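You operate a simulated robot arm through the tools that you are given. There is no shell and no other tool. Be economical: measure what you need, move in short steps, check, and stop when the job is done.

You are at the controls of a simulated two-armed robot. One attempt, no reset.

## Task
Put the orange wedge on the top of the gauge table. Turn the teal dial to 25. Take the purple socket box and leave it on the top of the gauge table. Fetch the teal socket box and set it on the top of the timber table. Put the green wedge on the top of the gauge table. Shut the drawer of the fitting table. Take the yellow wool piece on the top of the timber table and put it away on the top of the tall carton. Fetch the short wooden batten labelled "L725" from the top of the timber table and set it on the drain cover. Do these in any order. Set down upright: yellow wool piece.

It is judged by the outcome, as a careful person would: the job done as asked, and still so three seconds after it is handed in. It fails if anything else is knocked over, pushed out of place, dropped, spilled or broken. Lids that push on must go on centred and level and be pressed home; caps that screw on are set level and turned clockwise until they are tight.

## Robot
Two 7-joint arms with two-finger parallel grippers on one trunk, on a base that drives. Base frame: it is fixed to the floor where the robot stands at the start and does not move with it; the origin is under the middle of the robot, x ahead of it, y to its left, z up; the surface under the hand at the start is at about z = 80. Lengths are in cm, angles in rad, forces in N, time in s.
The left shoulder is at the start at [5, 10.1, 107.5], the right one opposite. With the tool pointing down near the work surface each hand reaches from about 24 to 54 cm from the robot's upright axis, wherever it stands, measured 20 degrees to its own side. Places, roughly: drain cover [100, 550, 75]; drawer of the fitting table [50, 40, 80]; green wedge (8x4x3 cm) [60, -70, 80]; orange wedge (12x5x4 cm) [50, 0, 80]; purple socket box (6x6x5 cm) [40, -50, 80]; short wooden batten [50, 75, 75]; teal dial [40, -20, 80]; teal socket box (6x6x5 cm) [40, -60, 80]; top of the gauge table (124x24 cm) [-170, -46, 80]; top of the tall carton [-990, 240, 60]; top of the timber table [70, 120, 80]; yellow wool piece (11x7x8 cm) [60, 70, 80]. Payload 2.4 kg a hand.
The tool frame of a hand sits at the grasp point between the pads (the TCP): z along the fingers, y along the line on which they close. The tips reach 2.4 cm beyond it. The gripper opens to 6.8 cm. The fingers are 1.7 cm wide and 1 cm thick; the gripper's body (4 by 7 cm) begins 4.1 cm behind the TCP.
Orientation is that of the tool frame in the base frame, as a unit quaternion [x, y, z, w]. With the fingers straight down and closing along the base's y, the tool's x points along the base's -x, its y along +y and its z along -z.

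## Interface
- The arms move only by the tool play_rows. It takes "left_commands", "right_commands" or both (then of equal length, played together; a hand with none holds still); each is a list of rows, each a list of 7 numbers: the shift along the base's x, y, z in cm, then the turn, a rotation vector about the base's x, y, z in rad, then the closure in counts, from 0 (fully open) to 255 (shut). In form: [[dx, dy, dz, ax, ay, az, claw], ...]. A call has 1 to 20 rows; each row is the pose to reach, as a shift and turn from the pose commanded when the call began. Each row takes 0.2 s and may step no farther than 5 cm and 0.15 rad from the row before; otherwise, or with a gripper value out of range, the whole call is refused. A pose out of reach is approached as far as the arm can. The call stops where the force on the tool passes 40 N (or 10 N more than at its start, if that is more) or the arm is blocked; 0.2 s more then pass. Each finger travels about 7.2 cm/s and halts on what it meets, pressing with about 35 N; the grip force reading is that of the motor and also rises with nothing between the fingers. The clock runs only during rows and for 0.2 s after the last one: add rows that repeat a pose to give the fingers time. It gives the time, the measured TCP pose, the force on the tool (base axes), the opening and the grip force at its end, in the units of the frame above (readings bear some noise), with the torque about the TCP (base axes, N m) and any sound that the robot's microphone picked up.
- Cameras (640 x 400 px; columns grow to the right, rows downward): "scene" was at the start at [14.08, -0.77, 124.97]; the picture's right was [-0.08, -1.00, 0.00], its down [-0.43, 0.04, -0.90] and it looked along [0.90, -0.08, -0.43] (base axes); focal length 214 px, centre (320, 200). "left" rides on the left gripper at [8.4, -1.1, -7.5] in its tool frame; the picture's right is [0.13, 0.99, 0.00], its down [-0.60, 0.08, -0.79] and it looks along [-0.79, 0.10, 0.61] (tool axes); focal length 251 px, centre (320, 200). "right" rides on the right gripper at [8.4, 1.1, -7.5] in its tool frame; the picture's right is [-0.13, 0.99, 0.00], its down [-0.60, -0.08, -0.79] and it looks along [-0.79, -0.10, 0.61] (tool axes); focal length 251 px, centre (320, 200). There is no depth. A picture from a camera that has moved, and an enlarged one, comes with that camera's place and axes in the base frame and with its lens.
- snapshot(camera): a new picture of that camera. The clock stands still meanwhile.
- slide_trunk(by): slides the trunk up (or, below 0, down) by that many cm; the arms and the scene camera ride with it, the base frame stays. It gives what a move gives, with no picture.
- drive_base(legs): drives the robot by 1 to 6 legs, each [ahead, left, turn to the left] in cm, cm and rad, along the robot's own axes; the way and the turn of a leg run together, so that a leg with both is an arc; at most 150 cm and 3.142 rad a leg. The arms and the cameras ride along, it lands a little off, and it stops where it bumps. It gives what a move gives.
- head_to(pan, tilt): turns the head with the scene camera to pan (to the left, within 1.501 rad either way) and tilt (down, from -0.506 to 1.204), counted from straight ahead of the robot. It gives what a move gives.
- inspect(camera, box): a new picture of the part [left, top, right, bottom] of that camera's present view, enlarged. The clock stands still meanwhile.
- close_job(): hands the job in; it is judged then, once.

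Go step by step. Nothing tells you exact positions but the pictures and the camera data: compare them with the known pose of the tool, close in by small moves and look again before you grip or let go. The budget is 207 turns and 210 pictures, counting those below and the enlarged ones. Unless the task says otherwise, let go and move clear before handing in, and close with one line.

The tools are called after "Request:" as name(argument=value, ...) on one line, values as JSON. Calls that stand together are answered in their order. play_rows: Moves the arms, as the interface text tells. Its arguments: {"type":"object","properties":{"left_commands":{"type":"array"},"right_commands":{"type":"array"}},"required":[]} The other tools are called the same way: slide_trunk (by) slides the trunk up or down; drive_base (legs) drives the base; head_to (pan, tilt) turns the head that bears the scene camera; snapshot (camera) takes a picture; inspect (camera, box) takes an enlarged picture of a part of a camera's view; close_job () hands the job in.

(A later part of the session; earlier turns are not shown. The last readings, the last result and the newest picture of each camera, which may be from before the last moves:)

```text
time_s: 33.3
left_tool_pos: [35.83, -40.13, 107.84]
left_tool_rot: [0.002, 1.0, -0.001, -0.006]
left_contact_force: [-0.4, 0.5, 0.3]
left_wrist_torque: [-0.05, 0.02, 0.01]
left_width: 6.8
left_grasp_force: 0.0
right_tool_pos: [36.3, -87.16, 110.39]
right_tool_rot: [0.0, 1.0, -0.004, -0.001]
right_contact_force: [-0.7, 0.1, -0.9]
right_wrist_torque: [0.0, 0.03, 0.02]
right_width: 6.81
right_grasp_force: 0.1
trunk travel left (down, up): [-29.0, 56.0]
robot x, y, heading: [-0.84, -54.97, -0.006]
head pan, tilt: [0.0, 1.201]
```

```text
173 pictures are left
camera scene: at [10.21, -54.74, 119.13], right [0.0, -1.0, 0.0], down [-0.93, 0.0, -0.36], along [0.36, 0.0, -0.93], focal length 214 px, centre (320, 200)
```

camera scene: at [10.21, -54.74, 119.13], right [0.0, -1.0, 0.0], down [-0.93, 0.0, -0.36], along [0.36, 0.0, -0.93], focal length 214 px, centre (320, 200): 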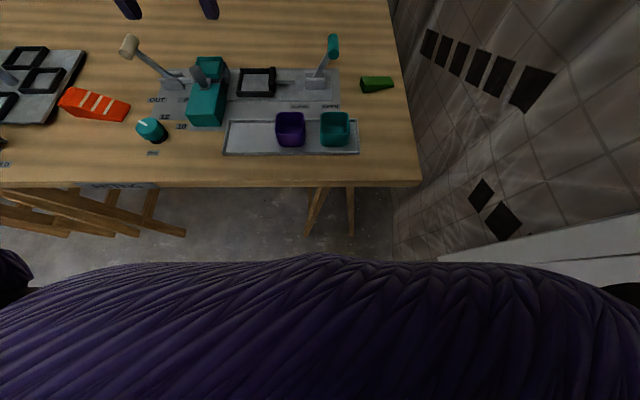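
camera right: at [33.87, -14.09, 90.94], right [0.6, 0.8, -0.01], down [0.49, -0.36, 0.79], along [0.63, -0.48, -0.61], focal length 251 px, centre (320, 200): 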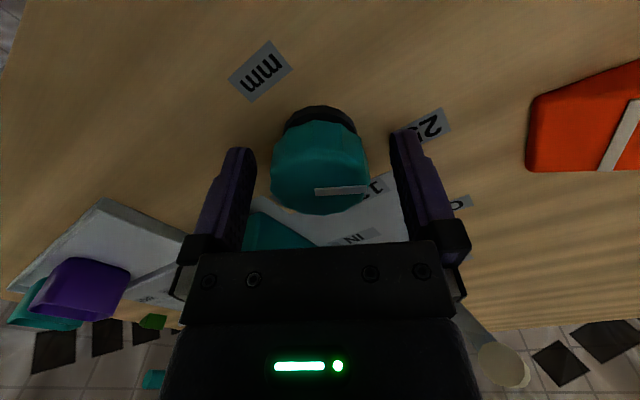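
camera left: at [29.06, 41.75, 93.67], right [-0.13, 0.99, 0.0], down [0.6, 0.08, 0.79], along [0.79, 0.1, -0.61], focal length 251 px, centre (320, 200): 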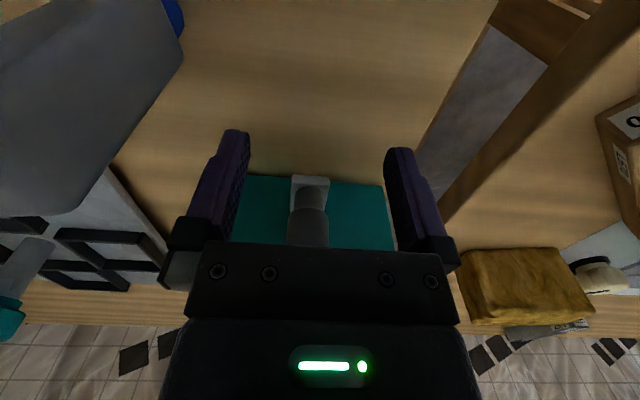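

Request:
inspect(camera="scene", box=[260, 60, 410, 160])

```text
4.00 times, centred on (335, 110) of scene
camera zoom: at [10.21, -54.74, 119.13], right [0.0, -1.0, 0.0], down [-0.93, 0.0, -0.36], along [0.36, 0.0, -0.93], focal length 858 px, centre (260, 560)
```

zoom: 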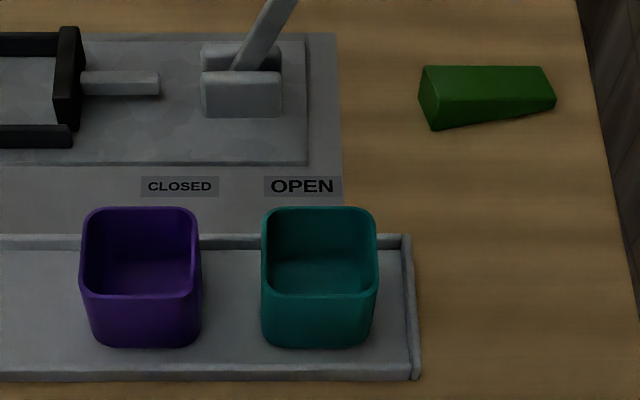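

The purple box rim is about (39.3, -48.9, 85.5) and the teal one about (39.3, -57.7). The green wedge is at (54.8, -68) with its thick end toward +y. I'll drive 6 cm ahead and bring both hands above their targets.

Request:
drive_base(legs=[[6, 0, 0]])

Request:
head_to(pan=0.0, tilt=1.0)

```text
time_s: 34.2
left_tool_pos: [41.84, -39.8, 107.78]
left_tool_rot: [0.001, 1.0, -0.003, -0.007]
left_contact_force: [0.1, 0.8, 0.1]
left_wrist_torque: [0.01, 0.0, -0.01]
left_width: 6.77
left_grasp_force: 0.1
right_tool_pos: [42.72, -86.88, 110.45]
right_tool_rot: [-0.002, 1.0, -0.007, -0.002]
right_contact_force: [-0.1, -0.3, 0.0]
right_wrist_torque: [0.0, -0.01, -0.01]
right_width: 6.79
right_grasp_force: 0.0
trunk travel left (down, up): [-29.0, 56.0]
robot x, y, heading: [5.99, -54.73, 0.002]
head pan, tilt: [0.0, 1.201]
```

```text
time_s: 35.0
left_tool_pos: [41.99, -39.69, 107.67]
left_tool_rot: [0.0, 1.0, -0.003, -0.007]
left_contact_force: [0.6, -0.4, -0.2]
left_wrist_torque: [-0.02, 0.0, -0.05]
left_width: 6.77
left_grasp_force: 0.0
right_tool_pos: [42.62, -86.79, 110.41]
right_tool_rot: [-0.003, 1.0, -0.006, -0.002]
right_contact_force: [-0.4, 0.4, 0.0]
right_wrist_torque: [0.01, 0.03, 0.01]
right_width: 6.78
right_grasp_force: 0.2
trunk travel left (down, up): [-29.0, 56.0]
robot x, y, heading: [5.47, -55.35, 0.006]
head pan, tilt: [0.0, 1.0]
```

Request:
play_rows(left_commands=[[-0.3, -0.7, -1.8, 0, 0, 0, 40], [-0.6, -1.4, -3.6, 0, 0, 0, 85], [-0.9, -2.1, -5.4, 0, 0, 0, 85], [-1.2, -2.9, -7.2, 0, 0, 0, 85], [-1.5, -3.6, -9, 0, 0, 0, 85], [-1.8, -4.3, -10.8, 0, 0, 0, 85], [-2.1, -5, -12, 0, 0, 0, 85], [-2.4, -5.8, -13, 0, 0, 0, 85], [-2.5, -6.4, -14, 0, 0, 0, 85], [-2.5, -6.4, -14, 0, 0, 0, 85]], right_commands=[[1.3, 2.2, -1, 0, 0, -0.14, 0], [2.6, 4.4, -2, 0, 0, -0.28, 0], [3.9, 6.6, -3, 0, 0, -0.42, 0], [5.2, 8.8, -5, 0, 0, -0.56, 0], [6.5, 11, -7, 0, 0, -0.7, 0], [7.8, 13.2, -9, 0, 0, -0.84, 0], [9.2, 15.5, -11, 0, 0, -0.98, 0], [10.6, 17.8, -13, 0, 0, -1.12, 0], [12.2, 20, -15, 0, 0, -1.26, 0], [12.2, 20, -15, 0, 0, -1.29, 0]])

Request:
snapshot(camera="left")

Request:
snapshot(camera="right")

Request:
snapshot(camera="scene")

```text
time_s: 37.2
left_tool_pos: [39.19, -46.68, 93.62]
left_tool_rot: [0.002, 1.0, 0.0, -0.006]
left_contact_force: [0.6, -0.4, 0.9]
left_wrist_torque: [0.02, 0.0, -0.01]
left_width: 4.54
left_grasp_force: 0.0
right_tool_pos: [54.56, -67.12, 95.3]
right_tool_rot: [0.601, 0.799, -0.003, -0.002]
right_contact_force: [0.0, 0.0, -0.4]
right_wrist_torque: [0.01, -0.02, -0.05]
right_width: 6.8
right_grasp_force: 0.0
trunk travel left (down, up): [-29.0, 56.0]
robot x, y, heading: [5.73, -54.89, -0.004]
head pan, tilt: [0.0, 1.0]
```

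```text
171 pictures are left
camera left: at [30.83, -47.7, 101.34], right [-0.13, 0.99, 0.0], down [0.61, 0.08, 0.78], along [0.78, 0.1, -0.62], focal length 251 px, centre (320, 200)
```

left: 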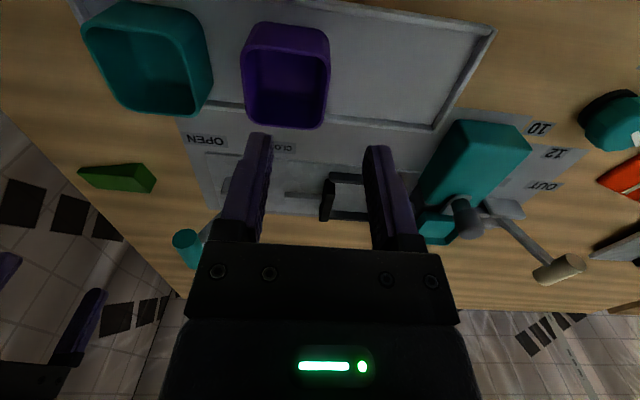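

```text
170 pictures are left
camera right: at [53.54, -58.73, 102.85], right [0.99, 0.15, -0.01], down [0.1, -0.6, 0.79], along [0.12, -0.79, -0.61], focal length 251 px, centre (320, 200)
```

right: 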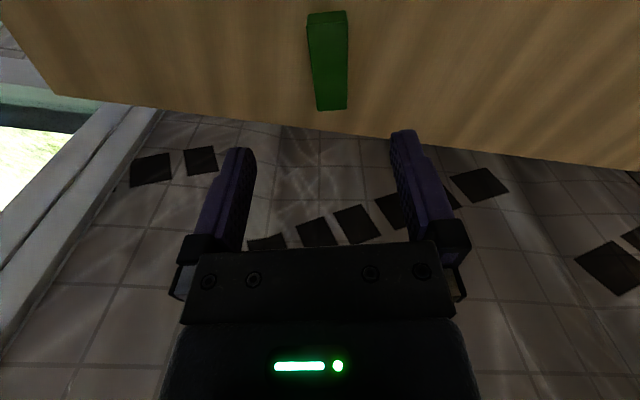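

```text
169 pictures are left
camera scene: at [17.64, -54.95, 120.38], right [0.0, -1.0, 0.0], down [-0.84, 0.0, -0.54], along [0.54, 0.0, -0.84], focal length 214 px, centre (320, 200)
```

scene: 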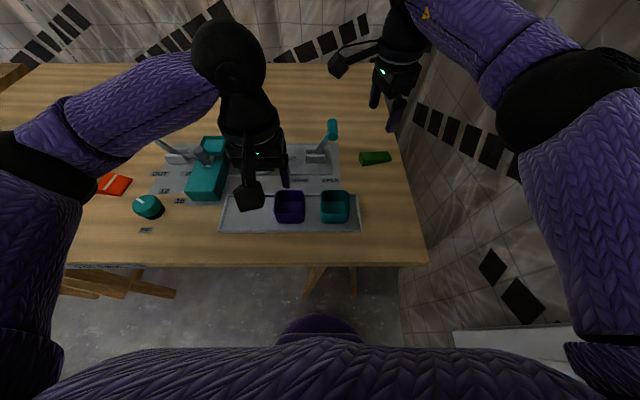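

The right wrist camera would hit the T-lever when the hand descends, so I'll tilt the right hand to lift its camera side clear. Meanwhile the left hand comes down to pinch the purple box's left wall.

Request:
play_rows(left_commands=[[0, 0.3, -3, 0, 0, 0, 85], [0, 0.3, -6, 0, 0, 0, 85], [0, 0.3, -8, 0, 0, 0, 85], [0, 0.3, -9, 0, 0, 0, 85], [0, 0.3, -9, 0, 0, 0, 85]], right_commands=[[0.2, 0, 0, 0.1, 0.024, 0, 0], [0.4, 0, 0, 0.2, 0.05, 0, 0], [0.6, 0, 0, 0.3, 0.075, 0, 0], [0.7, -0.1, 0, 0.4, 0.1, 0, 0], [0.7, -0.1, 0, 0.5, 0.12, 0, 0]])

Request:
snapshot(camera="left")

Request:
snapshot(camera="right")

Request:
inspect(camera="scene", box=[200, 80, 440, 240])

```text
time_s: 38.4
left_tool_pos: [39.27, -46.39, 84.75]
left_tool_rot: [0.001, 1.0, 0.0, -0.007]
left_contact_force: [0.4, -0.5, 0.5]
left_wrist_torque: [0.0, 0.02, 0.0]
left_width: 4.53
left_grasp_force: 0.0
right_tool_pos: [54.69, -67.38, 95.46]
right_tool_rot: [0.579, 0.774, 0.16, -0.199]
right_contact_force: [-0.7, 0.1, -0.6]
right_wrist_torque: [-0.04, -0.02, -0.03]
right_width: 6.81
right_grasp_force: 0.1
right hand out of reach, approached as far as the arm can: row 5
trunk travel left (down, up): [-29.0, 56.0]
robot x, y, heading: [5.65, -54.88, -0.005]
head pan, tilt: [0.0, 1.0]
```

```text
168 pictures are left
camera left: at [30.87, -47.43, 92.35], right [-0.13, 0.99, 0.0], down [0.61, 0.08, 0.78], along [0.78, 0.1, -0.62], focal length 251 px, centre (320, 200)
```

left: 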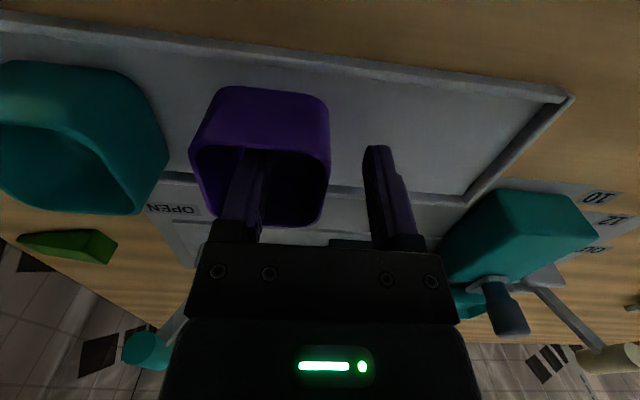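

```text
167 pictures are left
camera right: at [54.54, -63.54, 106.21], right [0.98, 0.17, -0.05], down [0.17, -0.9, 0.39], along [0.02, -0.39, -0.92], focal length 251 px, centre (320, 200)
```

right: 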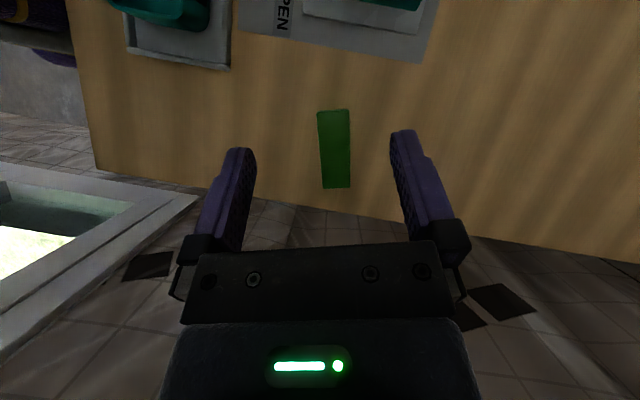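

```text
2.50 times, centred on (320, 160) of scene
camera zoom: at [17.63, -54.98, 120.38], right [0.0, -1.0, 0.0], down [-0.84, 0.0, -0.54], along [0.54, 0.0, -0.84], focal length 536 px, centre (320, 300)
```

zoom: 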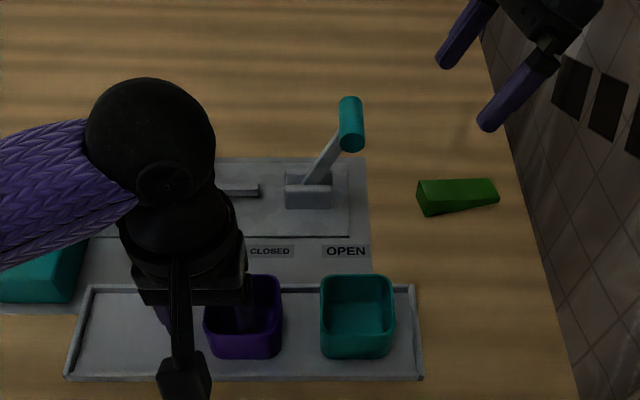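

Purple's wall is between the left fingers, so I'll close, lift, and check.

Request:
play_rows(left_commands=[[0, 0, 0, 0, 0, 0, 170], [0, 0, 0, 0, 0, 0, 255], [0, 0, 0, 0, 0, 0, 255], [0, 0, 0, 0, 0, 0, 255], [0, 0, 2, 0, 0, 0, 255], [0, 0, 5, 0, 0, 0, 255], [0, 0, 9, 0, 0, 0, 255], [0, 0, 13, 0, 0, 0, 255]])

Request:
snapshot(camera="left")

Request:
drive_base(legs=[[4, 0, 0]])

Request:
snapshot(camera="scene")

```text
time_s: 40.2
left_tool_pos: [39.38, -46.41, 97.81]
left_tool_rot: [0.002, 1.0, 0.001, -0.007]
left_contact_force: [0.1, 0.2, -0.6]
left_wrist_torque: [0.03, -0.01, 0.02]
left_width: 0.21
left_grasp_force: 26.7
right_tool_pos: [54.56, -67.2, 95.37]
right_tool_rot: [0.579, 0.774, 0.16, -0.198]
right_contact_force: [0.1, 0.8, 0.3]
right_wrist_torque: [0.0, -0.03, 0.0]
right_width: 6.8
right_grasp_force: 0.1
trunk travel left (down, up): [-29.0, 56.0]
robot x, y, heading: [5.67, -54.93, 0.001]
head pan, tilt: [0.0, 1.0]
```

```text
165 pictures are left
camera left: at [30.83, -47.46, 105.41], right [-0.13, 0.99, 0.0], down [0.62, 0.08, 0.78], along [0.78, 0.1, -0.62], focal length 251 px, centre (320, 200)
```

left: 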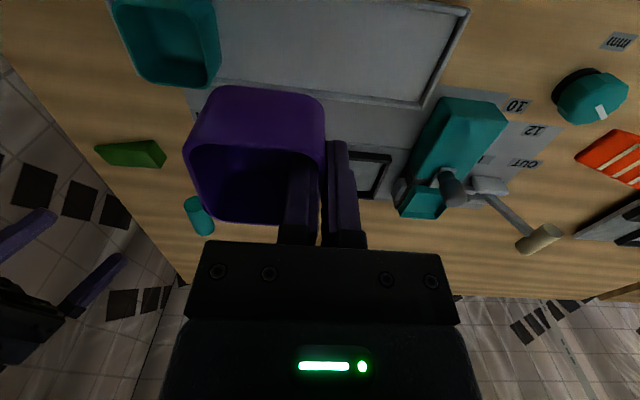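

```text
time_s: 41.0
left_tool_pos: [43.44, -46.45, 97.64]
left_tool_rot: [0.001, 1.0, 0.001, -0.007]
left_contact_force: [-0.8, 0.8, -0.5]
left_wrist_torque: [0.02, -0.01, 0.01]
left_width: 0.21
left_grasp_force: 26.2
right_tool_pos: [58.71, -67.4, 95.48]
right_tool_rot: [0.58, 0.774, 0.16, -0.199]
right_contact_force: [0.3, 0.0, 0.2]
right_wrist_torque: [0.0, 0.0, 0.02]
right_width: 6.79
right_grasp_force: 0.1
trunk travel left (down, up): [-29.0, 56.0]
robot x, y, heading: [9.52, -54.69, -0.001]
head pan, tilt: [0.0, 1.0]
```

```text
164 pictures are left
camera scene: at [21.67, -54.98, 120.38], right [0.0, -1.0, 0.0], down [-0.84, 0.0, -0.54], along [0.54, 0.0, -0.84], focal length 214 px, centre (320, 200)
```

scene: 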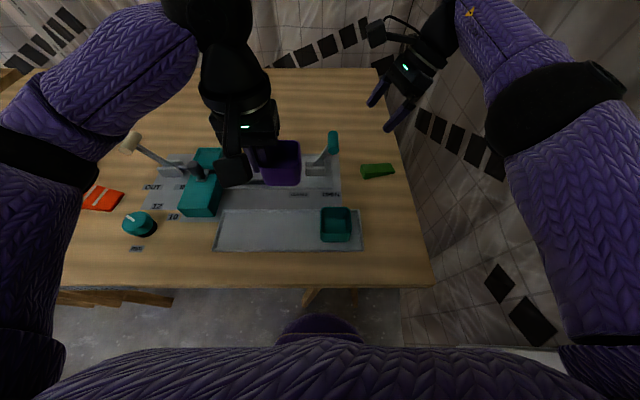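

Request:
play_rows(right_commands=[[-1.6, 0, -1, 0, 0, 0, 0], [-3.2, 0, -3, 0, 0, 0, 0], [-3.2, 0, -5.5, 0, 0, 0, 0], [-3.2, 0, -5.5, 0, 0, 0, 0]])

Request:
snapshot(camera="right")

Request:
inspect(camera="scene", box=[280, 80, 440, 200])

```text
time_s: 42.0
left_tool_pos: [43.24, -46.42, 97.75]
left_tool_rot: [0.001, 1.0, 0.0, -0.007]
left_contact_force: [-0.1, -0.6, -0.7]
left_wrist_torque: [0.04, 0.03, 0.05]
left_width: 0.25
left_grasp_force: 26.0
right_tool_pos: [55.41, -67.38, 89.9]
right_tool_rot: [0.58, 0.774, 0.159, -0.198]
right_contact_force: [0.9, 0.1, -0.4]
right_wrist_torque: [-0.01, 0.01, 0.0]
right_width: 6.8
right_grasp_force: 0.0
trunk travel left (down, up): [-29.0, 56.0]
robot x, y, heading: [9.76, -55.34, -0.003]
head pan, tilt: [0.0, 1.0]
```

```text
163 pictures are left
camera right: at [55.36, -63.56, 100.68], right [0.98, 0.17, -0.05], down [0.17, -0.9, 0.39], along [0.02, -0.39, -0.92], focal length 251 px, centre (320, 200)
```

right: 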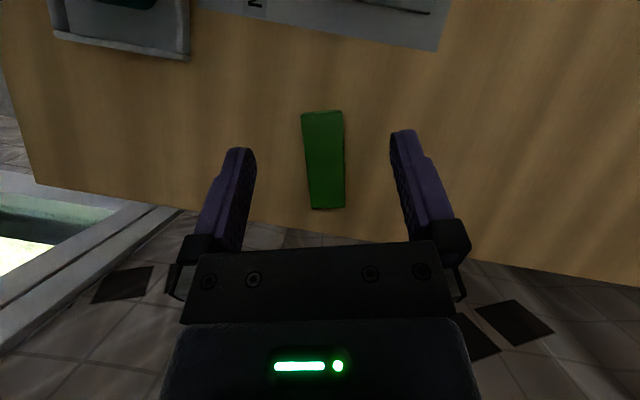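

```text
3.33 times, centred on (360, 140) of scene
camera zoom: at [21.64, -54.98, 120.38], right [0.0, -1.0, 0.0], down [-0.84, 0.0, -0.54], along [0.54, 0.0, -0.84], focal length 715 px, centre (187, 400)
```

zoom: 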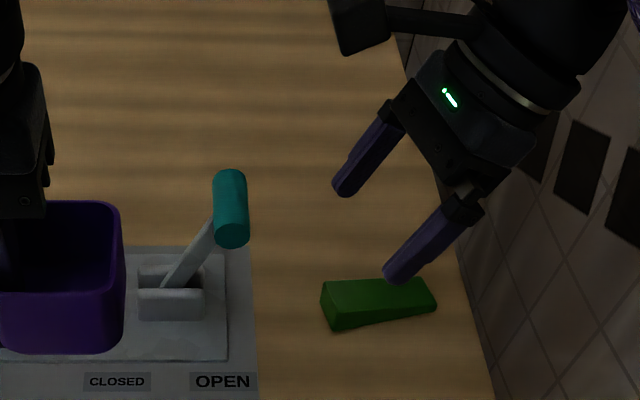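

Request:
play_rows(right_commands=[[0, 0.1, -2.5, 0, 0, 0, 0], [0, 0.3, -5, 0, 0, 0, 0], [0, 0.3, -6.6, 0, 0, 0, 0], [0, 0.3, -6.6, 0, 0, 0, 60], [0, 0.3, -6.6, 0, 0, 0, 130], [0, 0.3, -6.6, 0, 0, 0, 200], [0, 0.3, -6.6, 0, 0, 0, 200]])

Request:
snapshot(camera="right")

Request:
inspect(camera="scene", box=[280, 80, 440, 200])

```text
time_s: 43.6
left_tool_pos: [43.23, -46.41, 97.74]
left_tool_rot: [0.002, 1.0, 0.0, -0.008]
left_contact_force: [-0.6, -1.2, -0.5]
left_wrist_torque: [0.04, 0.02, 0.0]
left_width: 0.2
left_grasp_force: 26.4
right_tool_pos: [55.31, -67.14, 83.34]
right_tool_rot: [0.579, 0.775, 0.159, -0.198]
right_contact_force: [-0.2, 0.4, -0.8]
right_wrist_torque: [-0.02, 0.02, -0.02]
right_width: 2.89
right_grasp_force: 35.0
trunk travel left (down, up): [-29.0, 56.0]
robot x, y, heading: [9.47, -54.86, -0.001]
head pan, tilt: [0.0, 1.0]
```

```text
161 pictures are left
camera right: at [55.25, -63.29, 94.15], right [0.98, 0.17, -0.05], down [0.17, -0.9, 0.39], along [0.02, -0.39, -0.92], focal length 251 px, centre (320, 200)
```

right: 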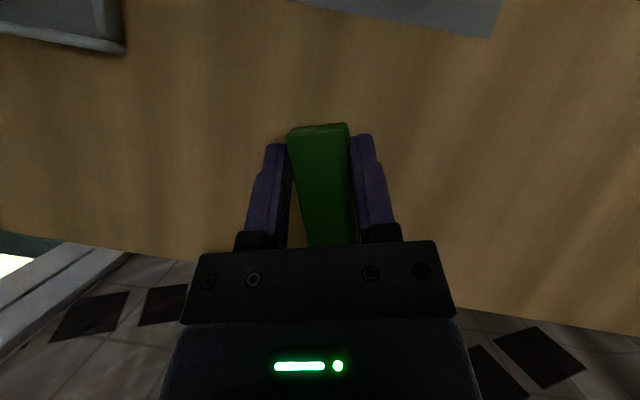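

```text
3.33 times, centred on (360, 140) of scene
camera zoom: at [21.64, -54.98, 120.38], right [0.0, -1.0, 0.0], down [-0.84, 0.0, -0.54], along [0.54, 0.0, -0.84], focal length 715 px, centre (187, 400)
```

zoom: 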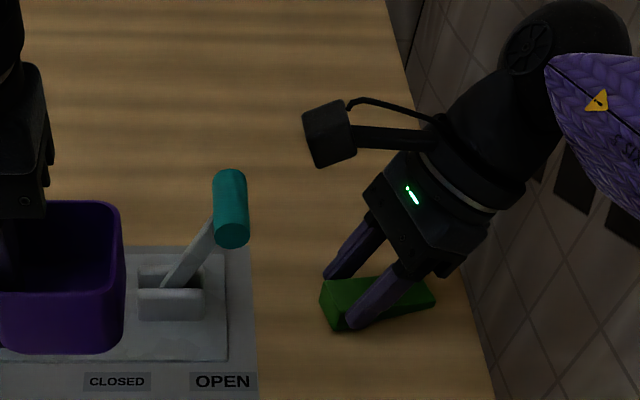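

Green wedge gripped (2.9 cm). I'll lift it and then back away from the table.

Request:
play_rows(right_commands=[[0, 0, 2, 0, 0, 0, 220], [0, 0, 5, 0, 0, 0, 220], [0, 0, 9, 0, 0, 0, 220], [0, 0, 13, 0, 0, 0, 220], [-2, 0, 16, 0, 0, 0, 220], [-6, -1, 18, 0, 0, 0, 220]], left_commands=[[0, 0, 2, 0, 0, 0, 255], [0, 0, 5, 0, 0, 0, 255], [-2, 0, 8, 0, 0, 0, 255], [-4, 0, 11, 0, 0, 0, 255], [-6, 0, 12, 0, 0, 0, 255], [-8, 0, 12, 0, 0, 0, 255]])

Request:
snapshot(camera="right")

Request:
drive_base(legs=[[-45, 0, 0]])

Request:
snapshot(camera="scene")

```text
time_s: 45.0
left_tool_pos: [35.17, -46.49, 109.79]
left_tool_rot: [0.0, 1.0, 0.0, -0.007]
left_contact_force: [1.0, 0.1, 0.4]
left_wrist_torque: [0.01, 0.04, 0.03]
left_width: 0.2
left_grasp_force: 26.8
right_tool_pos: [49.48, -68.06, 101.23]
right_tool_rot: [0.58, 0.774, 0.159, -0.197]
right_contact_force: [0.1, 0.6, -0.4]
right_wrist_torque: [-0.01, -0.02, 0.02]
right_width: 2.89
right_grasp_force: 34.5
trunk travel left (down, up): [-29.0, 56.0]
robot x, y, heading: [9.88, -54.73, -0.002]
head pan, tilt: [0.0, 1.0]
```

```text
159 pictures are left
camera right: at [49.33, -64.27, 112.06], right [0.98, 0.17, -0.05], down [0.17, -0.9, 0.39], along [0.02, -0.39, -0.92], focal length 251 px, centre (320, 200)
```

right: 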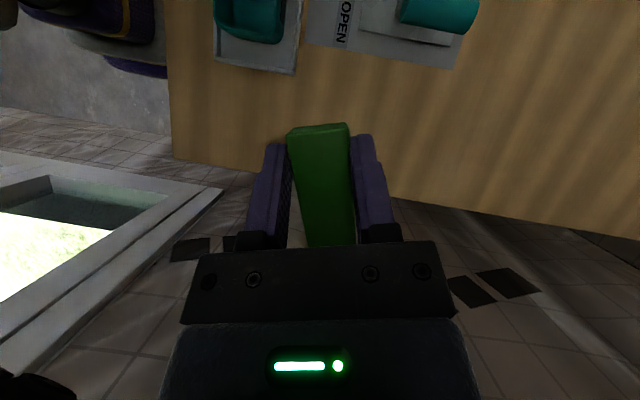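

```text
time_s: 47.8
left_tool_pos: [-9.46, -46.35, 109.68]
left_tool_rot: [-0.001, 1.0, 0.001, -0.007]
left_contact_force: [0.0, 0.1, -1.3]
left_wrist_torque: [-0.01, 0.0, 0.01]
left_width: 0.25
left_grasp_force: 26.2
right_tool_pos: [4.71, -67.94, 101.31]
right_tool_rot: [0.579, 0.774, 0.16, -0.199]
right_contact_force: [-0.1, 0.3, -0.1]
right_wrist_torque: [-0.01, 0.03, 0.0]
right_width: 2.87
right_grasp_force: 35.0
trunk travel left (down, up): [-29.0, 56.0]
robot x, y, heading: [-34.94, -54.89, 0.002]
head pan, tilt: [0.0, 1.0]
```

```text
158 pictures are left
camera scene: at [-23.13, -54.9, 120.38], right [0.0, -1.0, 0.0], down [-0.84, 0.0, -0.54], along [0.54, 0.0, -0.84], focal length 214 px, centre (320, 200)
```

scene: 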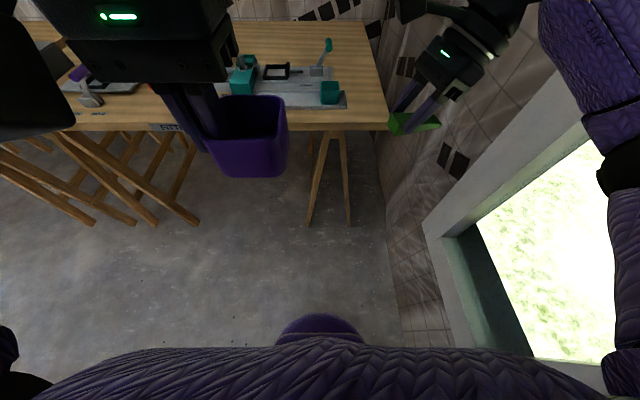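

The wall on the right is close (y≈-92). I'll sidestep left before turning around toward the gauge table.

Request:
drive_base(legs=[[0, 45, 0], [0, 0, 1.571], [0, 0, 1.571]])

Request:
head_to(pan=0.0, tilt=0.5)

Request:
snapshot(camera="scene")

```text
time_s: 58.1
left_tool_pos: [-60.55, -18.8, 109.82]
left_tool_rot: [1.0, 0.004, 0.006, 0.0]
left_contact_force: [0.5, -0.3, 0.2]
left_wrist_torque: [-0.01, -0.04, -0.01]
left_width: 0.22
left_grasp_force: 26.1
right_tool_pos: [-74.86, 2.75, 101.21]
right_tool_rot: [0.777, -0.576, 0.2, 0.159]
right_contact_force: [-1.0, -0.7, 1.1]
right_wrist_torque: [0.0, 0.01, 0.01]
right_width: 2.86
right_grasp_force: 35.5
trunk travel left (down, up): [-29.0, 56.0]
robot x, y, heading: [-35.22, -10.1, -3.141]
head pan, tilt: [0.0, 1.0]
```

```text
time_s: 59.0
left_tool_pos: [-60.53, -18.78, 109.74]
left_tool_rot: [1.0, 0.004, 0.007, 0.0]
left_contact_force: [-0.2, 0.7, -0.7]
left_wrist_torque: [-0.05, 0.0, 0.0]
left_width: 0.22
left_grasp_force: 26.7
right_tool_pos: [-74.92, 2.71, 101.15]
right_tool_rot: [0.777, -0.576, 0.2, 0.159]
right_contact_force: [-0.1, 0.0, -1.0]
right_wrist_torque: [-0.01, 0.02, 0.0]
right_width: 2.87
right_grasp_force: 35.0
trunk travel left (down, up): [-29.0, 56.0]
robot x, y, heading: [-35.05, -9.79, -3.136]
head pan, tilt: [0.0, 0.499]
```

```text
157 pictures are left
camera scene: at [-49.44, -10.07, 124.48], right [-0.01, 1.0, 0.0], down [0.48, 0.0, -0.88], along [-0.88, -0.01, -0.48], focal length 214 px, centre (320, 200)
```

scene: 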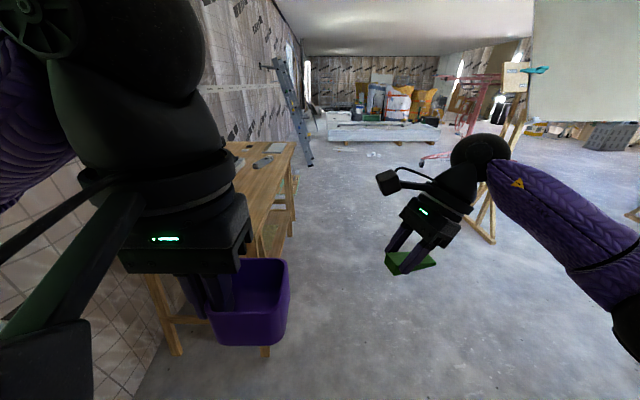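

The gauge table runs along the left wall (edge at y≈-31). I'll drive alongside it and look at its top.

Request:
drive_base(legs=[[0, -12, 0], [95, 0, 0]])

Request:
head_to(pan=1.2, tilt=0.75)

Request:
snapshot(camera="scene")

```text
time_s: 64.8
left_tool_pos: [-155.06, -7.74, 109.83]
left_tool_rot: [1.0, 0.006, 0.007, 0.0]
left_contact_force: [-0.3, 0.9, -0.1]
left_wrist_torque: [-0.03, 0.0, -0.02]
left_width: 0.25
left_grasp_force: 26.7
right_tool_pos: [-169.59, 13.63, 101.12]
right_tool_rot: [0.778, -0.574, 0.199, 0.158]
right_contact_force: [-0.6, -0.2, -0.5]
right_wrist_torque: [0.01, 0.03, 0.0]
right_width: 2.85
right_grasp_force: 34.6
trunk travel left (down, up): [-29.0, 56.0]
robot x, y, heading: [-129.69, 1.01, -3.131]
head pan, tilt: [0.0, 0.499]
```

```text
time_s: 66.2
left_tool_pos: [-155.21, -7.73, 109.65]
left_tool_rot: [1.0, 0.006, 0.007, 0.0]
left_contact_force: [-0.4, 0.5, -0.4]
left_wrist_torque: [-0.01, -0.01, 0.01]
left_width: 0.21
left_grasp_force: 26.4
right_tool_pos: [-169.7, 13.79, 101.2]
right_tool_rot: [0.778, -0.574, 0.2, 0.157]
right_contact_force: [-1.1, -0.6, -0.4]
right_wrist_torque: [0.02, -0.03, 0.02]
right_width: 2.87
right_grasp_force: 34.5
trunk travel left (down, up): [-29.0, 56.0]
robot x, y, heading: [-129.55, 1.1, -3.128]
head pan, tilt: [1.201, 0.75]
```

```text
156 pictures are left
camera scene: at [-137.94, -6.75, 122.3], right [-0.94, 0.35, 0.0], down [0.24, 0.64, -0.73], along [-0.26, -0.68, -0.68], focal length 214 px, centre (320, 200)
```

scene: 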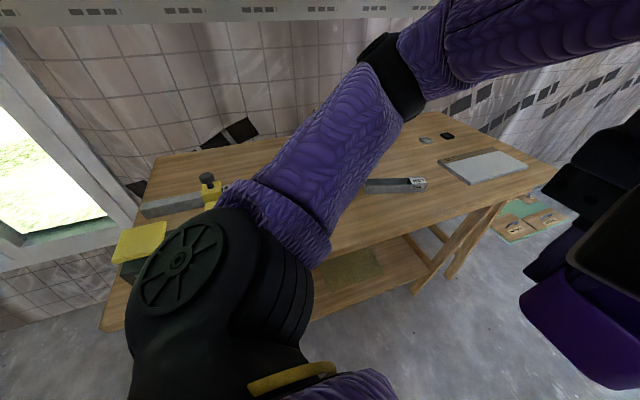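

The gauge table top is visible, with a caliper-like device at its left, a channel bar mid-table and a plate at the right. I'll turn to face it for a clear view.

Request:
drive_base(legs=[[30, -5, 0], [0, 0, 1.56]])

Request:
head_to(pan=0.0, tilt=0.85)

Request:
snapshot(camera="scene")

```text
time_s: 72.1
left_tool_pos: [-151.0, -19.74, 109.76]
left_tool_rot: [0.704, 0.71, 0.005, -0.005]
left_contact_force: [0.9, 0.4, -1.1]
left_wrist_torque: [-0.03, -0.04, 0.01]
left_width: 0.25
left_grasp_force: 26.8
right_tool_pos: [-172.56, -34.05, 101.21]
right_tool_rot: [0.957, 0.142, 0.253, -0.028]
right_contact_force: [-0.7, 0.2, -0.8]
right_wrist_torque: [-0.03, 0.01, 0.01]
right_width: 2.85
right_grasp_force: 35.3
trunk travel left (down, up): [-29.0, 56.0]
robot x, y, heading: [-159.93, 5.64, -1.564]
head pan, tilt: [1.201, 0.75]
```

```text
time_s: 73.5
left_tool_pos: [-150.92, -19.83, 109.74]
left_tool_rot: [0.705, 0.709, 0.006, -0.005]
left_contact_force: [0.0, 0.4, -1.0]
left_wrist_torque: [0.03, -0.01, -0.02]
left_width: 0.22
left_grasp_force: 26.2
right_tool_pos: [-172.52, -34.1, 101.16]
right_tool_rot: [0.956, 0.142, 0.253, -0.029]
right_contact_force: [-0.1, 0.3, -0.4]
right_wrist_torque: [-0.03, -0.02, -0.02]
right_width: 2.87
right_grasp_force: 34.8
trunk travel left (down, up): [-29.0, 56.0]
robot x, y, heading: [-159.85, 6.01, -1.561]
head pan, tilt: [0.0, 0.85]
```

```text
155 pictures are left
camera scene: at [-159.81, -7.18, 121.49], right [-1.0, -0.01, 0.0], down [-0.01, 0.75, -0.66], along [0.01, -0.66, -0.75], focal length 214 px, centre (320, 200)
```

scene: 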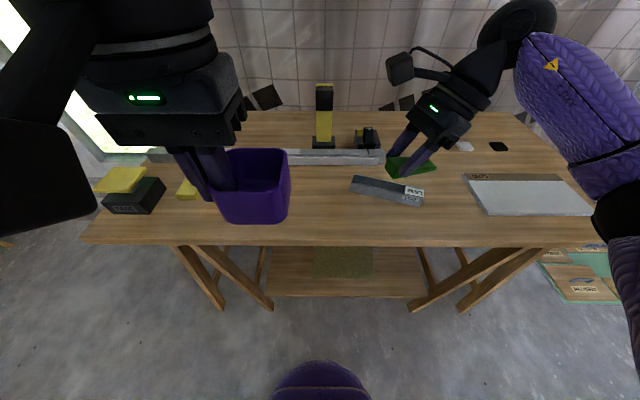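

I'll set purple at about (-147, -42) and green at about (-165, -38), both free spots. Both hands approach but stay a few cm above the top.

Request:
play_rows(left_commands=[[1, -3.2, -3, 0, 0, 0, 255], [2, -6.4, -6, 0, 0, 0, 255], [3, -9.6, -9, 0, 0, 0, 255], [4, -12.8, -12, 0, 0, 0, 255], [5, -16, -15, 0, 0, 0, 255], [6, -19.2, -18, 0, 0, 0, 255], [7, -22, -20.5, 0, 0, 0, 255], [7, -22, -20.5, 0, 0, 0, 255]], right_commands=[[1.4, -0.5, -1.8, 0, 0, 0, 220], [2.8, -1, -3.6, 0, 0, 0, 220], [4.2, -1.5, -5.4, 0, 0, 0, 220], [5.6, -2, -7.2, 0, 0, 0, 220], [7, -2.5, -9, 0, 0, 0, 220], [8.3, -3, -11, 0, 0, 0, 220], [9.5, -3.4, -13, 0, 0, 0, 220], [9.5, -3.4, -13, 0, 0, 0, 220]])

Request:
snapshot(camera="scene")

Request:
snapshot(camera="left")

Request:
snapshot(camera="right")

```text
time_s: 75.3
left_tool_pos: [-144.04, -41.56, 89.26]
left_tool_rot: [0.705, 0.71, 0.004, -0.005]
left_contact_force: [0.7, 0.0, 0.4]
left_wrist_torque: [0.02, -0.03, 0.0]
left_width: 0.21
left_grasp_force: 26.7
right_tool_pos: [-162.86, -37.48, 88.29]
right_tool_rot: [0.957, 0.142, 0.253, -0.029]
right_contact_force: [0.2, -0.5, 0.3]
right_wrist_torque: [-0.04, 0.02, 0.01]
right_width: 2.87
right_grasp_force: 35.1
trunk travel left (down, up): [-29.0, 56.0]
robot x, y, heading: [-159.47, 5.55, -1.564]
head pan, tilt: [0.0, 0.85]
```

```text
154 pictures are left
camera scene: at [-159.81, -7.2, 121.49], right [-1.0, -0.01, 0.0], down [-0.01, 0.75, -0.66], along [0.0, -0.66, -0.75], focal length 214 px, centre (320, 200)
```

scene: 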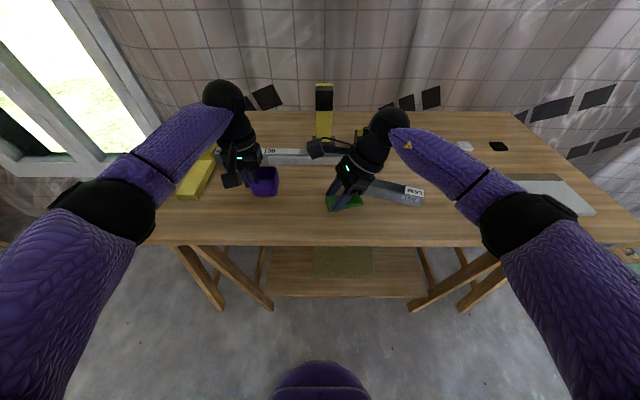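

```text
153 pictures are left
camera left: at [-145.25, -33.26, 96.82], right [0.99, 0.14, 0.0], down [0.08, -0.61, 0.78], along [0.11, -0.78, -0.62], focal length 251 px, centre (320, 200)
```

left: 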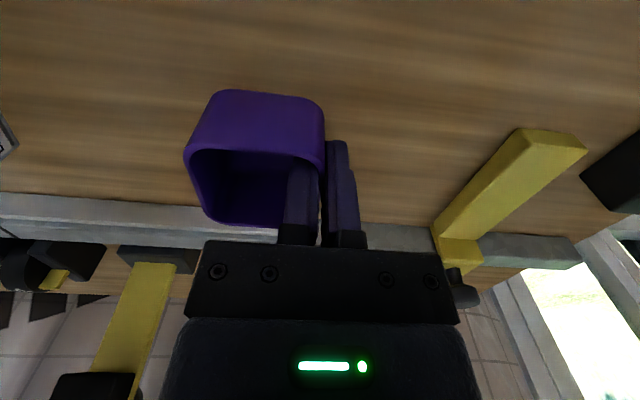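

```text
152 pictures are left
camera right: at [-159.11, -37.22, 99.03], right [0.18, -0.98, -0.05], down [-0.9, -0.18, 0.39], along [-0.39, -0.03, -0.92], focal length 251 px, centre (320, 200)
```

right: 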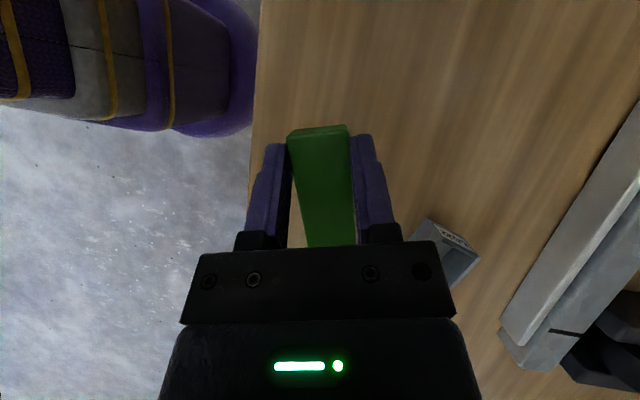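

Both spots are clear. I'll descend slowly, watching the forces.

Request:
play_rows(left_commands=[[0, 0, -1.5, 0, 0, 0, 255], [0, 0, -3, 0, 0, 0, 255], [0, 0, -3.8, 0, 0, 0, 255], [0, 0, -4.2, 0, 0, 0, 255]], right_commands=[[0, 0, -1.5, 0, 0, 0, 220], [0, 0, -3, 0, 0, 0, 220], [0, 0, -3.8, 0, 0, 0, 220], [0, 0, -4.4, 0, 0, 0, 220]])

Request:
inspect(camera="scene", box=[220, 140, 400, 240])

```text
time_s: 76.3
left_tool_pos: [-143.91, -41.72, 85.02]
left_tool_rot: [0.705, 0.709, 0.005, -0.006]
left_contact_force: [0.3, 0.2, 0.5]
left_wrist_torque: [0.0, 0.01, 0.01]
left_width: 0.2
left_grasp_force: 26.8
right_tool_pos: [-162.89, -37.37, 83.74]
right_tool_rot: [0.957, 0.142, 0.251, -0.028]
right_contact_force: [-0.8, -0.6, -0.8]
right_wrist_torque: [-0.02, 0.01, 0.02]
right_width: 2.86
right_grasp_force: 34.8
trunk travel left (down, up): [-29.0, 56.0]
robot x, y, heading: [-159.98, 6.02, -1.563]
head pan, tilt: [0.0, 0.85]
```

```text
3.56 times, centred on (310, 190) of scene
camera zoom: at [-159.81, -7.19, 121.49], right [-1.0, -0.01, 0.0], down [-0.01, 0.75, -0.66], along [0.0, -0.66, -0.75], focal length 763 px, centre (356, 236)
```

zoom: 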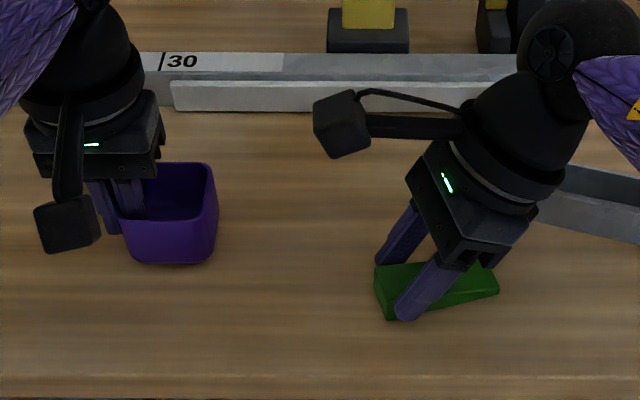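

Request:
play_rows(left_commands=[[0, 0, -0.2, 0, 0, 0, 255], [0, 0, -0.4, 0, 0, 0, 255], [0, 0, -0.4, 0, 0, 0, 255]], right_commands=[[0, 0, -0.2, 0, 0, 0, 220], [0, 0, -0.4, 0, 0, 0, 220], [0, 0, -0.4, 0, 0, 0, 220]])

```text
time_s: 77.1
left_tool_pos: [-143.93, -41.74, 84.75]
left_tool_rot: [0.704, 0.71, 0.005, -0.005]
left_contact_force: [-0.1, 0.4, -0.9]
left_wrist_torque: [-0.02, -0.01, 0.0]
left_width: 0.21
left_grasp_force: 26.9
right_tool_pos: [-162.94, -37.46, 83.45]
right_tool_rot: [0.956, 0.142, 0.253, -0.029]
right_contact_force: [0.4, 0.1, 0.0]
right_wrist_torque: [0.0, -0.01, 0.02]
right_width: 2.85
right_grasp_force: 34.7
trunk travel left (down, up): [-29.0, 56.0]
robot x, y, heading: [-159.79, 5.63, -1.565]
head pan, tilt: [0.0, 0.85]
```

Request:
play_rows(left_commands=[[0, 0, -0.2, 0, 0, 0, 255], [0, 0, -0.4, 0, 0, 0, 255], [0, 0, -0.4, 0, 0, 0, 255]], right_commands=[[0, 0, -0.15, 0, 0, 0, 220], [0, 0, -0.3, 0, 0, 0, 220], [0, 0, -0.3, 0, 0, 0, 220]])

```text
time_s: 77.9
left_tool_pos: [-143.95, -41.7, 84.23]
left_tool_rot: [0.705, 0.709, 0.004, -0.005]
left_contact_force: [-0.5, 0.7, -0.7]
left_wrist_torque: [0.03, 0.03, 0.06]
left_width: 0.22
left_grasp_force: 26.4
right_tool_pos: [-162.95, -37.45, 83.23]
right_tool_rot: [0.956, 0.142, 0.254, -0.027]
right_contact_force: [-1.9, -3.7, 18.2]
right_wrist_torque: [-0.04, 0.55, -0.01]
right_width: 2.88
right_grasp_force: 34.9
trunk travel left (down, up): [-29.0, 56.0]
robot x, y, heading: [-160.3, 5.92, -1.56]
head pan, tilt: [0.0, 0.85]
```

Green wedge is on the table: release it. The left hand keeps easing down.

Request:
play_rows(left_commands=[[0, 0, -0.15, 0, 0, 0, 255], [0, 0, -0.3, 0, 0, 0, 255], [0, 0, -0.3, 0, 0, 0, 255], [0, 0, -0.3, 0, 0, 0, 255]], right_commands=[[0, 0, 0.1, 0, 0, 0, 150], [0, 0, 0.1, 0, 0, 0, 80], [0, 0, 0.1, 0, 0, 0, 0], [0, 0, 0.1, 0, 0, 0, 0]])

Request:
inspect(camera="scene", box=[220, 140, 400, 240])

```text
time_s: 78.9
left_tool_pos: [-144.01, -41.66, 84.04]
left_tool_rot: [0.704, 0.71, 0.004, -0.005]
left_contact_force: [1.8, -2.2, 19.9]
left_wrist_torque: [-0.11, 0.09, 0.01]
left_width: 0.25
left_grasp_force: 26.3
right_tool_pos: [-162.95, -37.44, 83.26]
right_tool_rot: [0.957, 0.141, 0.252, -0.027]
right_contact_force: [0.3, -0.2, -0.2]
right_wrist_torque: [-0.03, 0.04, 0.0]
right_width: 6.8
right_grasp_force: 0.0
trunk travel left (down, up): [-29.0, 56.0]
robot x, y, heading: [-159.82, 5.66, -1.566]
head pan, tilt: [0.0, 0.85]
```

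```text
3.56 times, centred on (310, 190) of scene
camera zoom: at [-159.84, -7.06, 121.51], right [-1.0, -0.01, 0.0], down [-0.01, 0.75, -0.66], along [0.0, -0.66, -0.75], focal length 763 px, centre (356, 236)
```

zoom: 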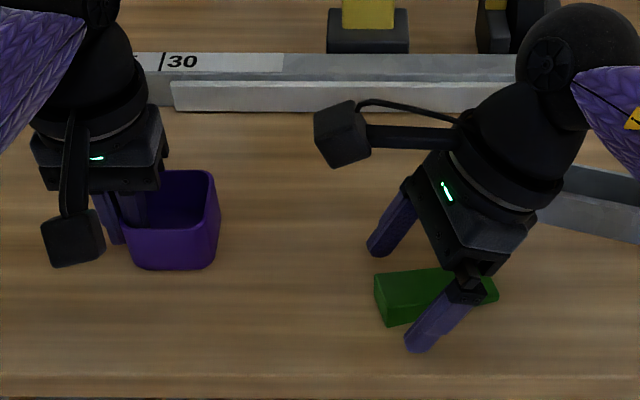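

Request:
play_rows(left_commands=[[0, 0, 0.1, 0, 0, 0, 200], [0, 0, 0.1, 0, 0, 0, 90], [0, 0, 0.1, 0, 0, 0, 90], [0, 0, 3, 0, 0, 0, 90], [0, 0, 7, 0, 0, 0, 90], [0, 2, 11, 0, 0, 0, 40], [0, 5, 15, 0, 0, 0, 0], [0, 9, 18, 0, 0, 0, 0], [0, 13, 20, 0, 0, 0, 0], [0, 17, 22, 0, 0, 0, 0], [0, 20, 24, 0, 0, 0, 0]], right_commands=[[0, 0, 0, 0, 0, 0, 0], [0, 0, 2, 0, 0, 0, 0], [0, 0, 5, 0, 0, 0, 0], [0, 0, 9, 0, 0, 0, 0], [0, 0, 13, 0, -0.1, 0, 0], [0, 1, 16, 0, -0.2, 0, 0], [-2, 2, 18, 0, -0.3, 0, 0], [-4, 4, 20, 0, -0.4, 0, 0], [-6, 6, 22, 0, -0.5, 0, 0], [-8, 8, 24, 0, -0.5, 0, 0], [-8, 8, 25, 0, -0.5, 0, 0]])

Request:
snapshot(camera="scene")

```text
time_s: 81.3
left_tool_pos: [-144.12, -21.65, 107.92]
left_tool_rot: [0.705, 0.709, 0.005, -0.005]
left_contact_force: [-0.5, -0.2, -1.0]
left_wrist_torque: [0.01, -0.02, 0.01]
left_width: 6.8
left_grasp_force: 0.0
right_tool_pos: [-170.96, -29.41, 108.34]
right_tool_rot: [0.865, 0.145, 0.481, 0.008]
right_contact_force: [1.4, -0.6, 0.0]
right_wrist_torque: [-0.01, 0.03, 0.0]
right_width: 6.8
right_grasp_force: 0.0
trunk travel left (down, up): [-29.0, 56.0]
robot x, y, heading: [-160.09, 6.0, -1.568]
head pan, tilt: [0.0, 0.85]
```

```text
149 pictures are left
camera scene: at [-159.81, -7.15, 121.5], right [-1.0, -0.01, 0.0], down [-0.01, 0.75, -0.66], along [0.0, -0.66, -0.75], focal length 214 px, centre (320, 200)
```

scene: 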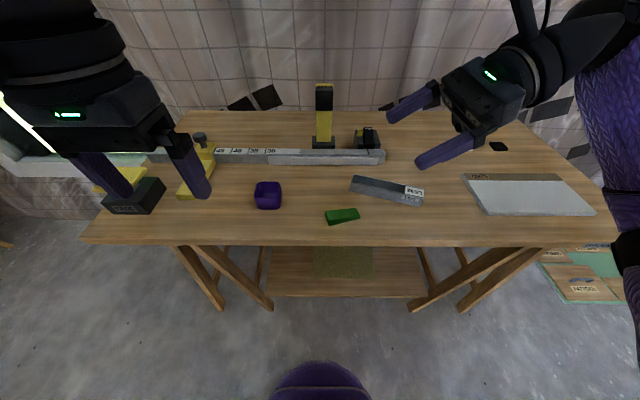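

Both are set down cleanly. The right hand is tilted the wrong way now, so I'll straighten it before driving.

Request:
play_rows(right_commands=[[0, 0.5, 0, -0.021, 0.142, 0, 0], [0, 1, 0, -0.043, 0.283, 0, 0], [0, 1.5, 0, -0.064, 0.425, 0, 0], [0, 2, 0, -0.085, 0.567, 0, 0], [0, 2.5, 0, -0.107, 0.709, 0, 0], [0, 3, 0, -0.128, 0.85, 0, 0], [0, 3.5, 0, -0.149, 0.992, 0, 0], [0, 3.5, 0, -0.149, 0.992, 0, 0]])

```text
time_s: 83.1
left_tool_pos: [-144.1, -21.72, 107.97]
left_tool_rot: [0.704, 0.71, 0.005, -0.005]
left_contact_force: [0.5, 0.0, 0.2]
left_wrist_torque: [0.03, -0.01, -0.02]
left_width: 6.82
left_grasp_force: 0.1
right_tool_pos: [-170.87, -25.92, 108.26]
right_tool_rot: [0.986, 0.165, 0.0, 0.0]
right_contact_force: [-0.5, -0.1, -0.3]
right_wrist_torque: [0.0, 0.01, -0.05]
right_width: 6.8
right_grasp_force: 0.1
trunk travel left (down, up): [-29.0, 56.0]
robot x, y, heading: [-159.7, 5.73, -1.56]
head pan, tilt: [0.0, 0.85]
```

Request:
play_rows(right_commands=[[0, 0, 0, 0, 0, 0.14, 0], [0, 0, 0, 0, 0, 0.28, 0], [0, 0, 0, 0, 0, 0.42, 0], [0, 0, 0, 0, 0, 0.56, 0], [0, 0, 0, 0, 0, 0.7, 0], [0, 0, 0, 0, 0, 0.84, 0], [0, 0, 0, 0, 0, 0.98, 0], [0, 0, 0, 0, 0, 1.12, 0], [0, 0, 0, 0, 0, 1.24, 0], [0, 0, 0, 0, 0, 1.24, 0]])

Request:
drive_base(legs=[[-10, 0, 0], [0, 0, 1.563], [135, 0, 0], [0, -66, 0]])

Request:
snapshot(camera="scene")

```text
time_s: 85.3
left_tool_pos: [-144.13, -21.7, 107.84]
left_tool_rot: [0.705, 0.709, 0.005, -0.005]
left_contact_force: [-1.4, 0.6, -0.1]
left_wrist_torque: [0.0, -0.01, 0.01]
left_width: 6.81
left_grasp_force: 0.0
right_tool_pos: [-171.01, -25.92, 108.24]
right_tool_rot: [0.706, 0.708, 0.0, -0.002]
right_contact_force: [-0.1, 0.4, -0.2]
right_wrist_torque: [-0.05, 0.04, -0.04]
right_width: 6.8
right_grasp_force: 0.1
trunk travel left (down, up): [-29.0, 56.0]
robot x, y, heading: [-159.81, 5.67, -1.562]
head pan, tilt: [0.0, 0.85]
```

```text
time_s: 99.9
left_tool_pos: [2.59, -35.46, 107.89]
left_tool_rot: [0.0, 1.0, 0.0, -0.007]
left_contact_force: [0.1, 0.3, 0.8]
left_wrist_torque: [0.0, 0.0, 0.04]
left_width: 6.79
left_grasp_force: 0.0
right_tool_pos: [6.7, -62.24, 108.25]
right_tool_rot: [0.003, 1.0, 0.0, -0.001]
right_contact_force: [0.0, 0.4, 0.4]
right_wrist_torque: [-0.02, 0.0, -0.01]
right_width: 6.79
right_grasp_force: 0.1
trunk travel left (down, up): [-29.0, 56.0]
robot x, y, heading: [-24.96, -50.8, 0.003]
head pan, tilt: [0.0, 0.85]
```

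```text
148 pictures are left
camera scene: at [-12.25, -50.77, 121.49], right [0.0, -1.0, 0.0], down [-0.75, 0.0, -0.66], along [0.66, 0.0, -0.75], focal length 214 px, centre (320, 200)
```

scene: 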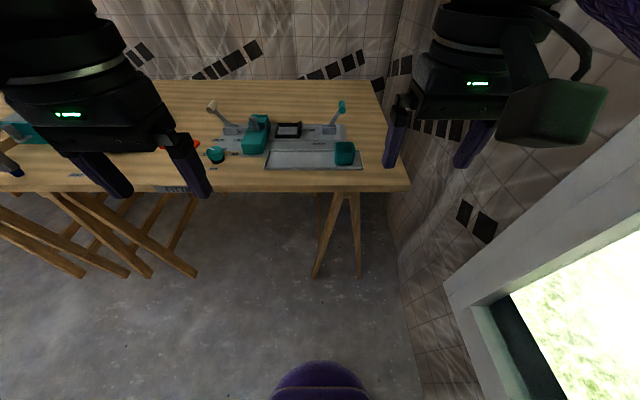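

Request:
drive_base(legs=[[30, 0, 0]])

Request:
play_rows(right_commands=[[0.6, 0.5, -3.5, 0, 0, 0, 40], [1.2, 1, -7, 0, 0, 0, 85], [1.9, 1.5, -10.5, 0, 0, 0, 85], [2.6, 1.9, -14, 0, 0, 0, 85], [2.6, 1.9, -14, 0, 0, 0, 85]])

Request:
snapshot(camera="right")

Request:
snapshot(camera="scene")

```text
time_s: 101.9
left_tool_pos: [32.59, -35.27, 107.82]
left_tool_rot: [-0.001, 1.0, 0.001, -0.008]
left_contact_force: [-0.3, 0.4, 0.2]
left_wrist_torque: [0.01, 0.0, 0.0]
left_width: 6.81
left_grasp_force: 0.1
right_tool_pos: [36.81, -62.2, 108.22]
right_tool_rot: [0.003, 1.0, 0.0, -0.001]
right_contact_force: [0.9, 0.4, 0.2]
right_wrist_torque: [-0.04, 0.01, 0.01]
right_width: 6.79
right_grasp_force: 0.1
trunk travel left (down, up): [-29.0, 56.0]
robot x, y, heading: [4.98, -50.71, -0.002]
head pan, tilt: [0.0, 0.85]
```

```text
time_s: 103.1
left_tool_pos: [32.61, -35.21, 107.9]
left_tool_rot: [-0.002, 1.0, 0.001, -0.007]
left_contact_force: [0.3, 0.2, 0.0]
left_wrist_torque: [0.06, -0.01, -0.02]
left_width: 6.81
left_grasp_force: 0.0
right_tool_pos: [39.37, -60.18, 94.21]
right_tool_rot: [0.002, 1.0, 0.0, 0.0]
right_contact_force: [0.5, -0.5, 0.1]
right_wrist_torque: [-0.01, 0.03, 0.05]
right_width: 4.53
right_grasp_force: 0.1
trunk travel left (down, up): [-29.0, 56.0]
robot x, y, heading: [5.01, -50.68, -0.002]
head pan, tilt: [0.0, 0.85]
```

```text
147 pictures are left
camera right: at [31.06, -59.05, 101.8], right [0.13, 0.99, 0.0], down [0.61, -0.08, 0.79], along [0.78, -0.11, -0.61], focal length 251 px, centre (320, 200)
```

right: 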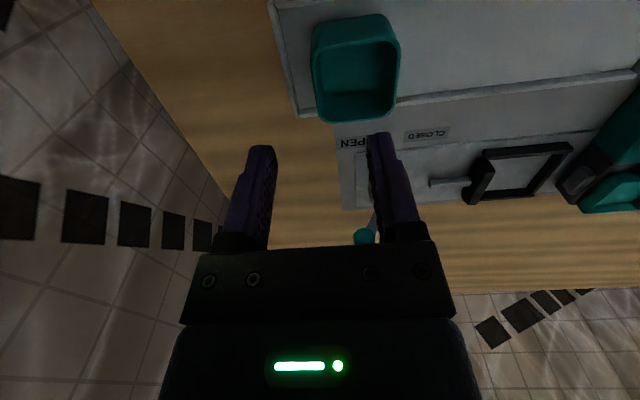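

```text
146 pictures are left
camera scene: at [17.83, -50.73, 121.49], right [0.0, -1.0, 0.0], down [-0.75, 0.0, -0.66], along [0.66, 0.0, -0.75], focal length 214 px, centre (320, 200)
```

scene: 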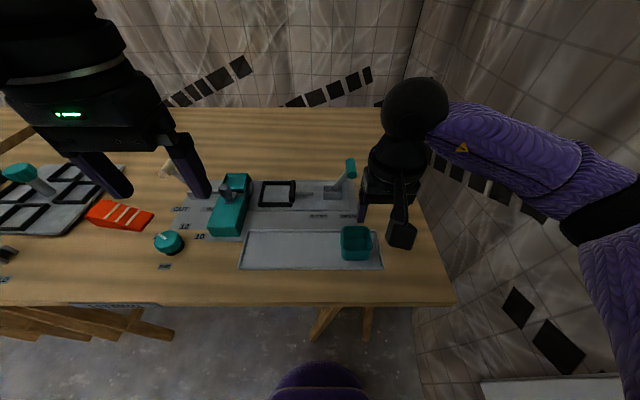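

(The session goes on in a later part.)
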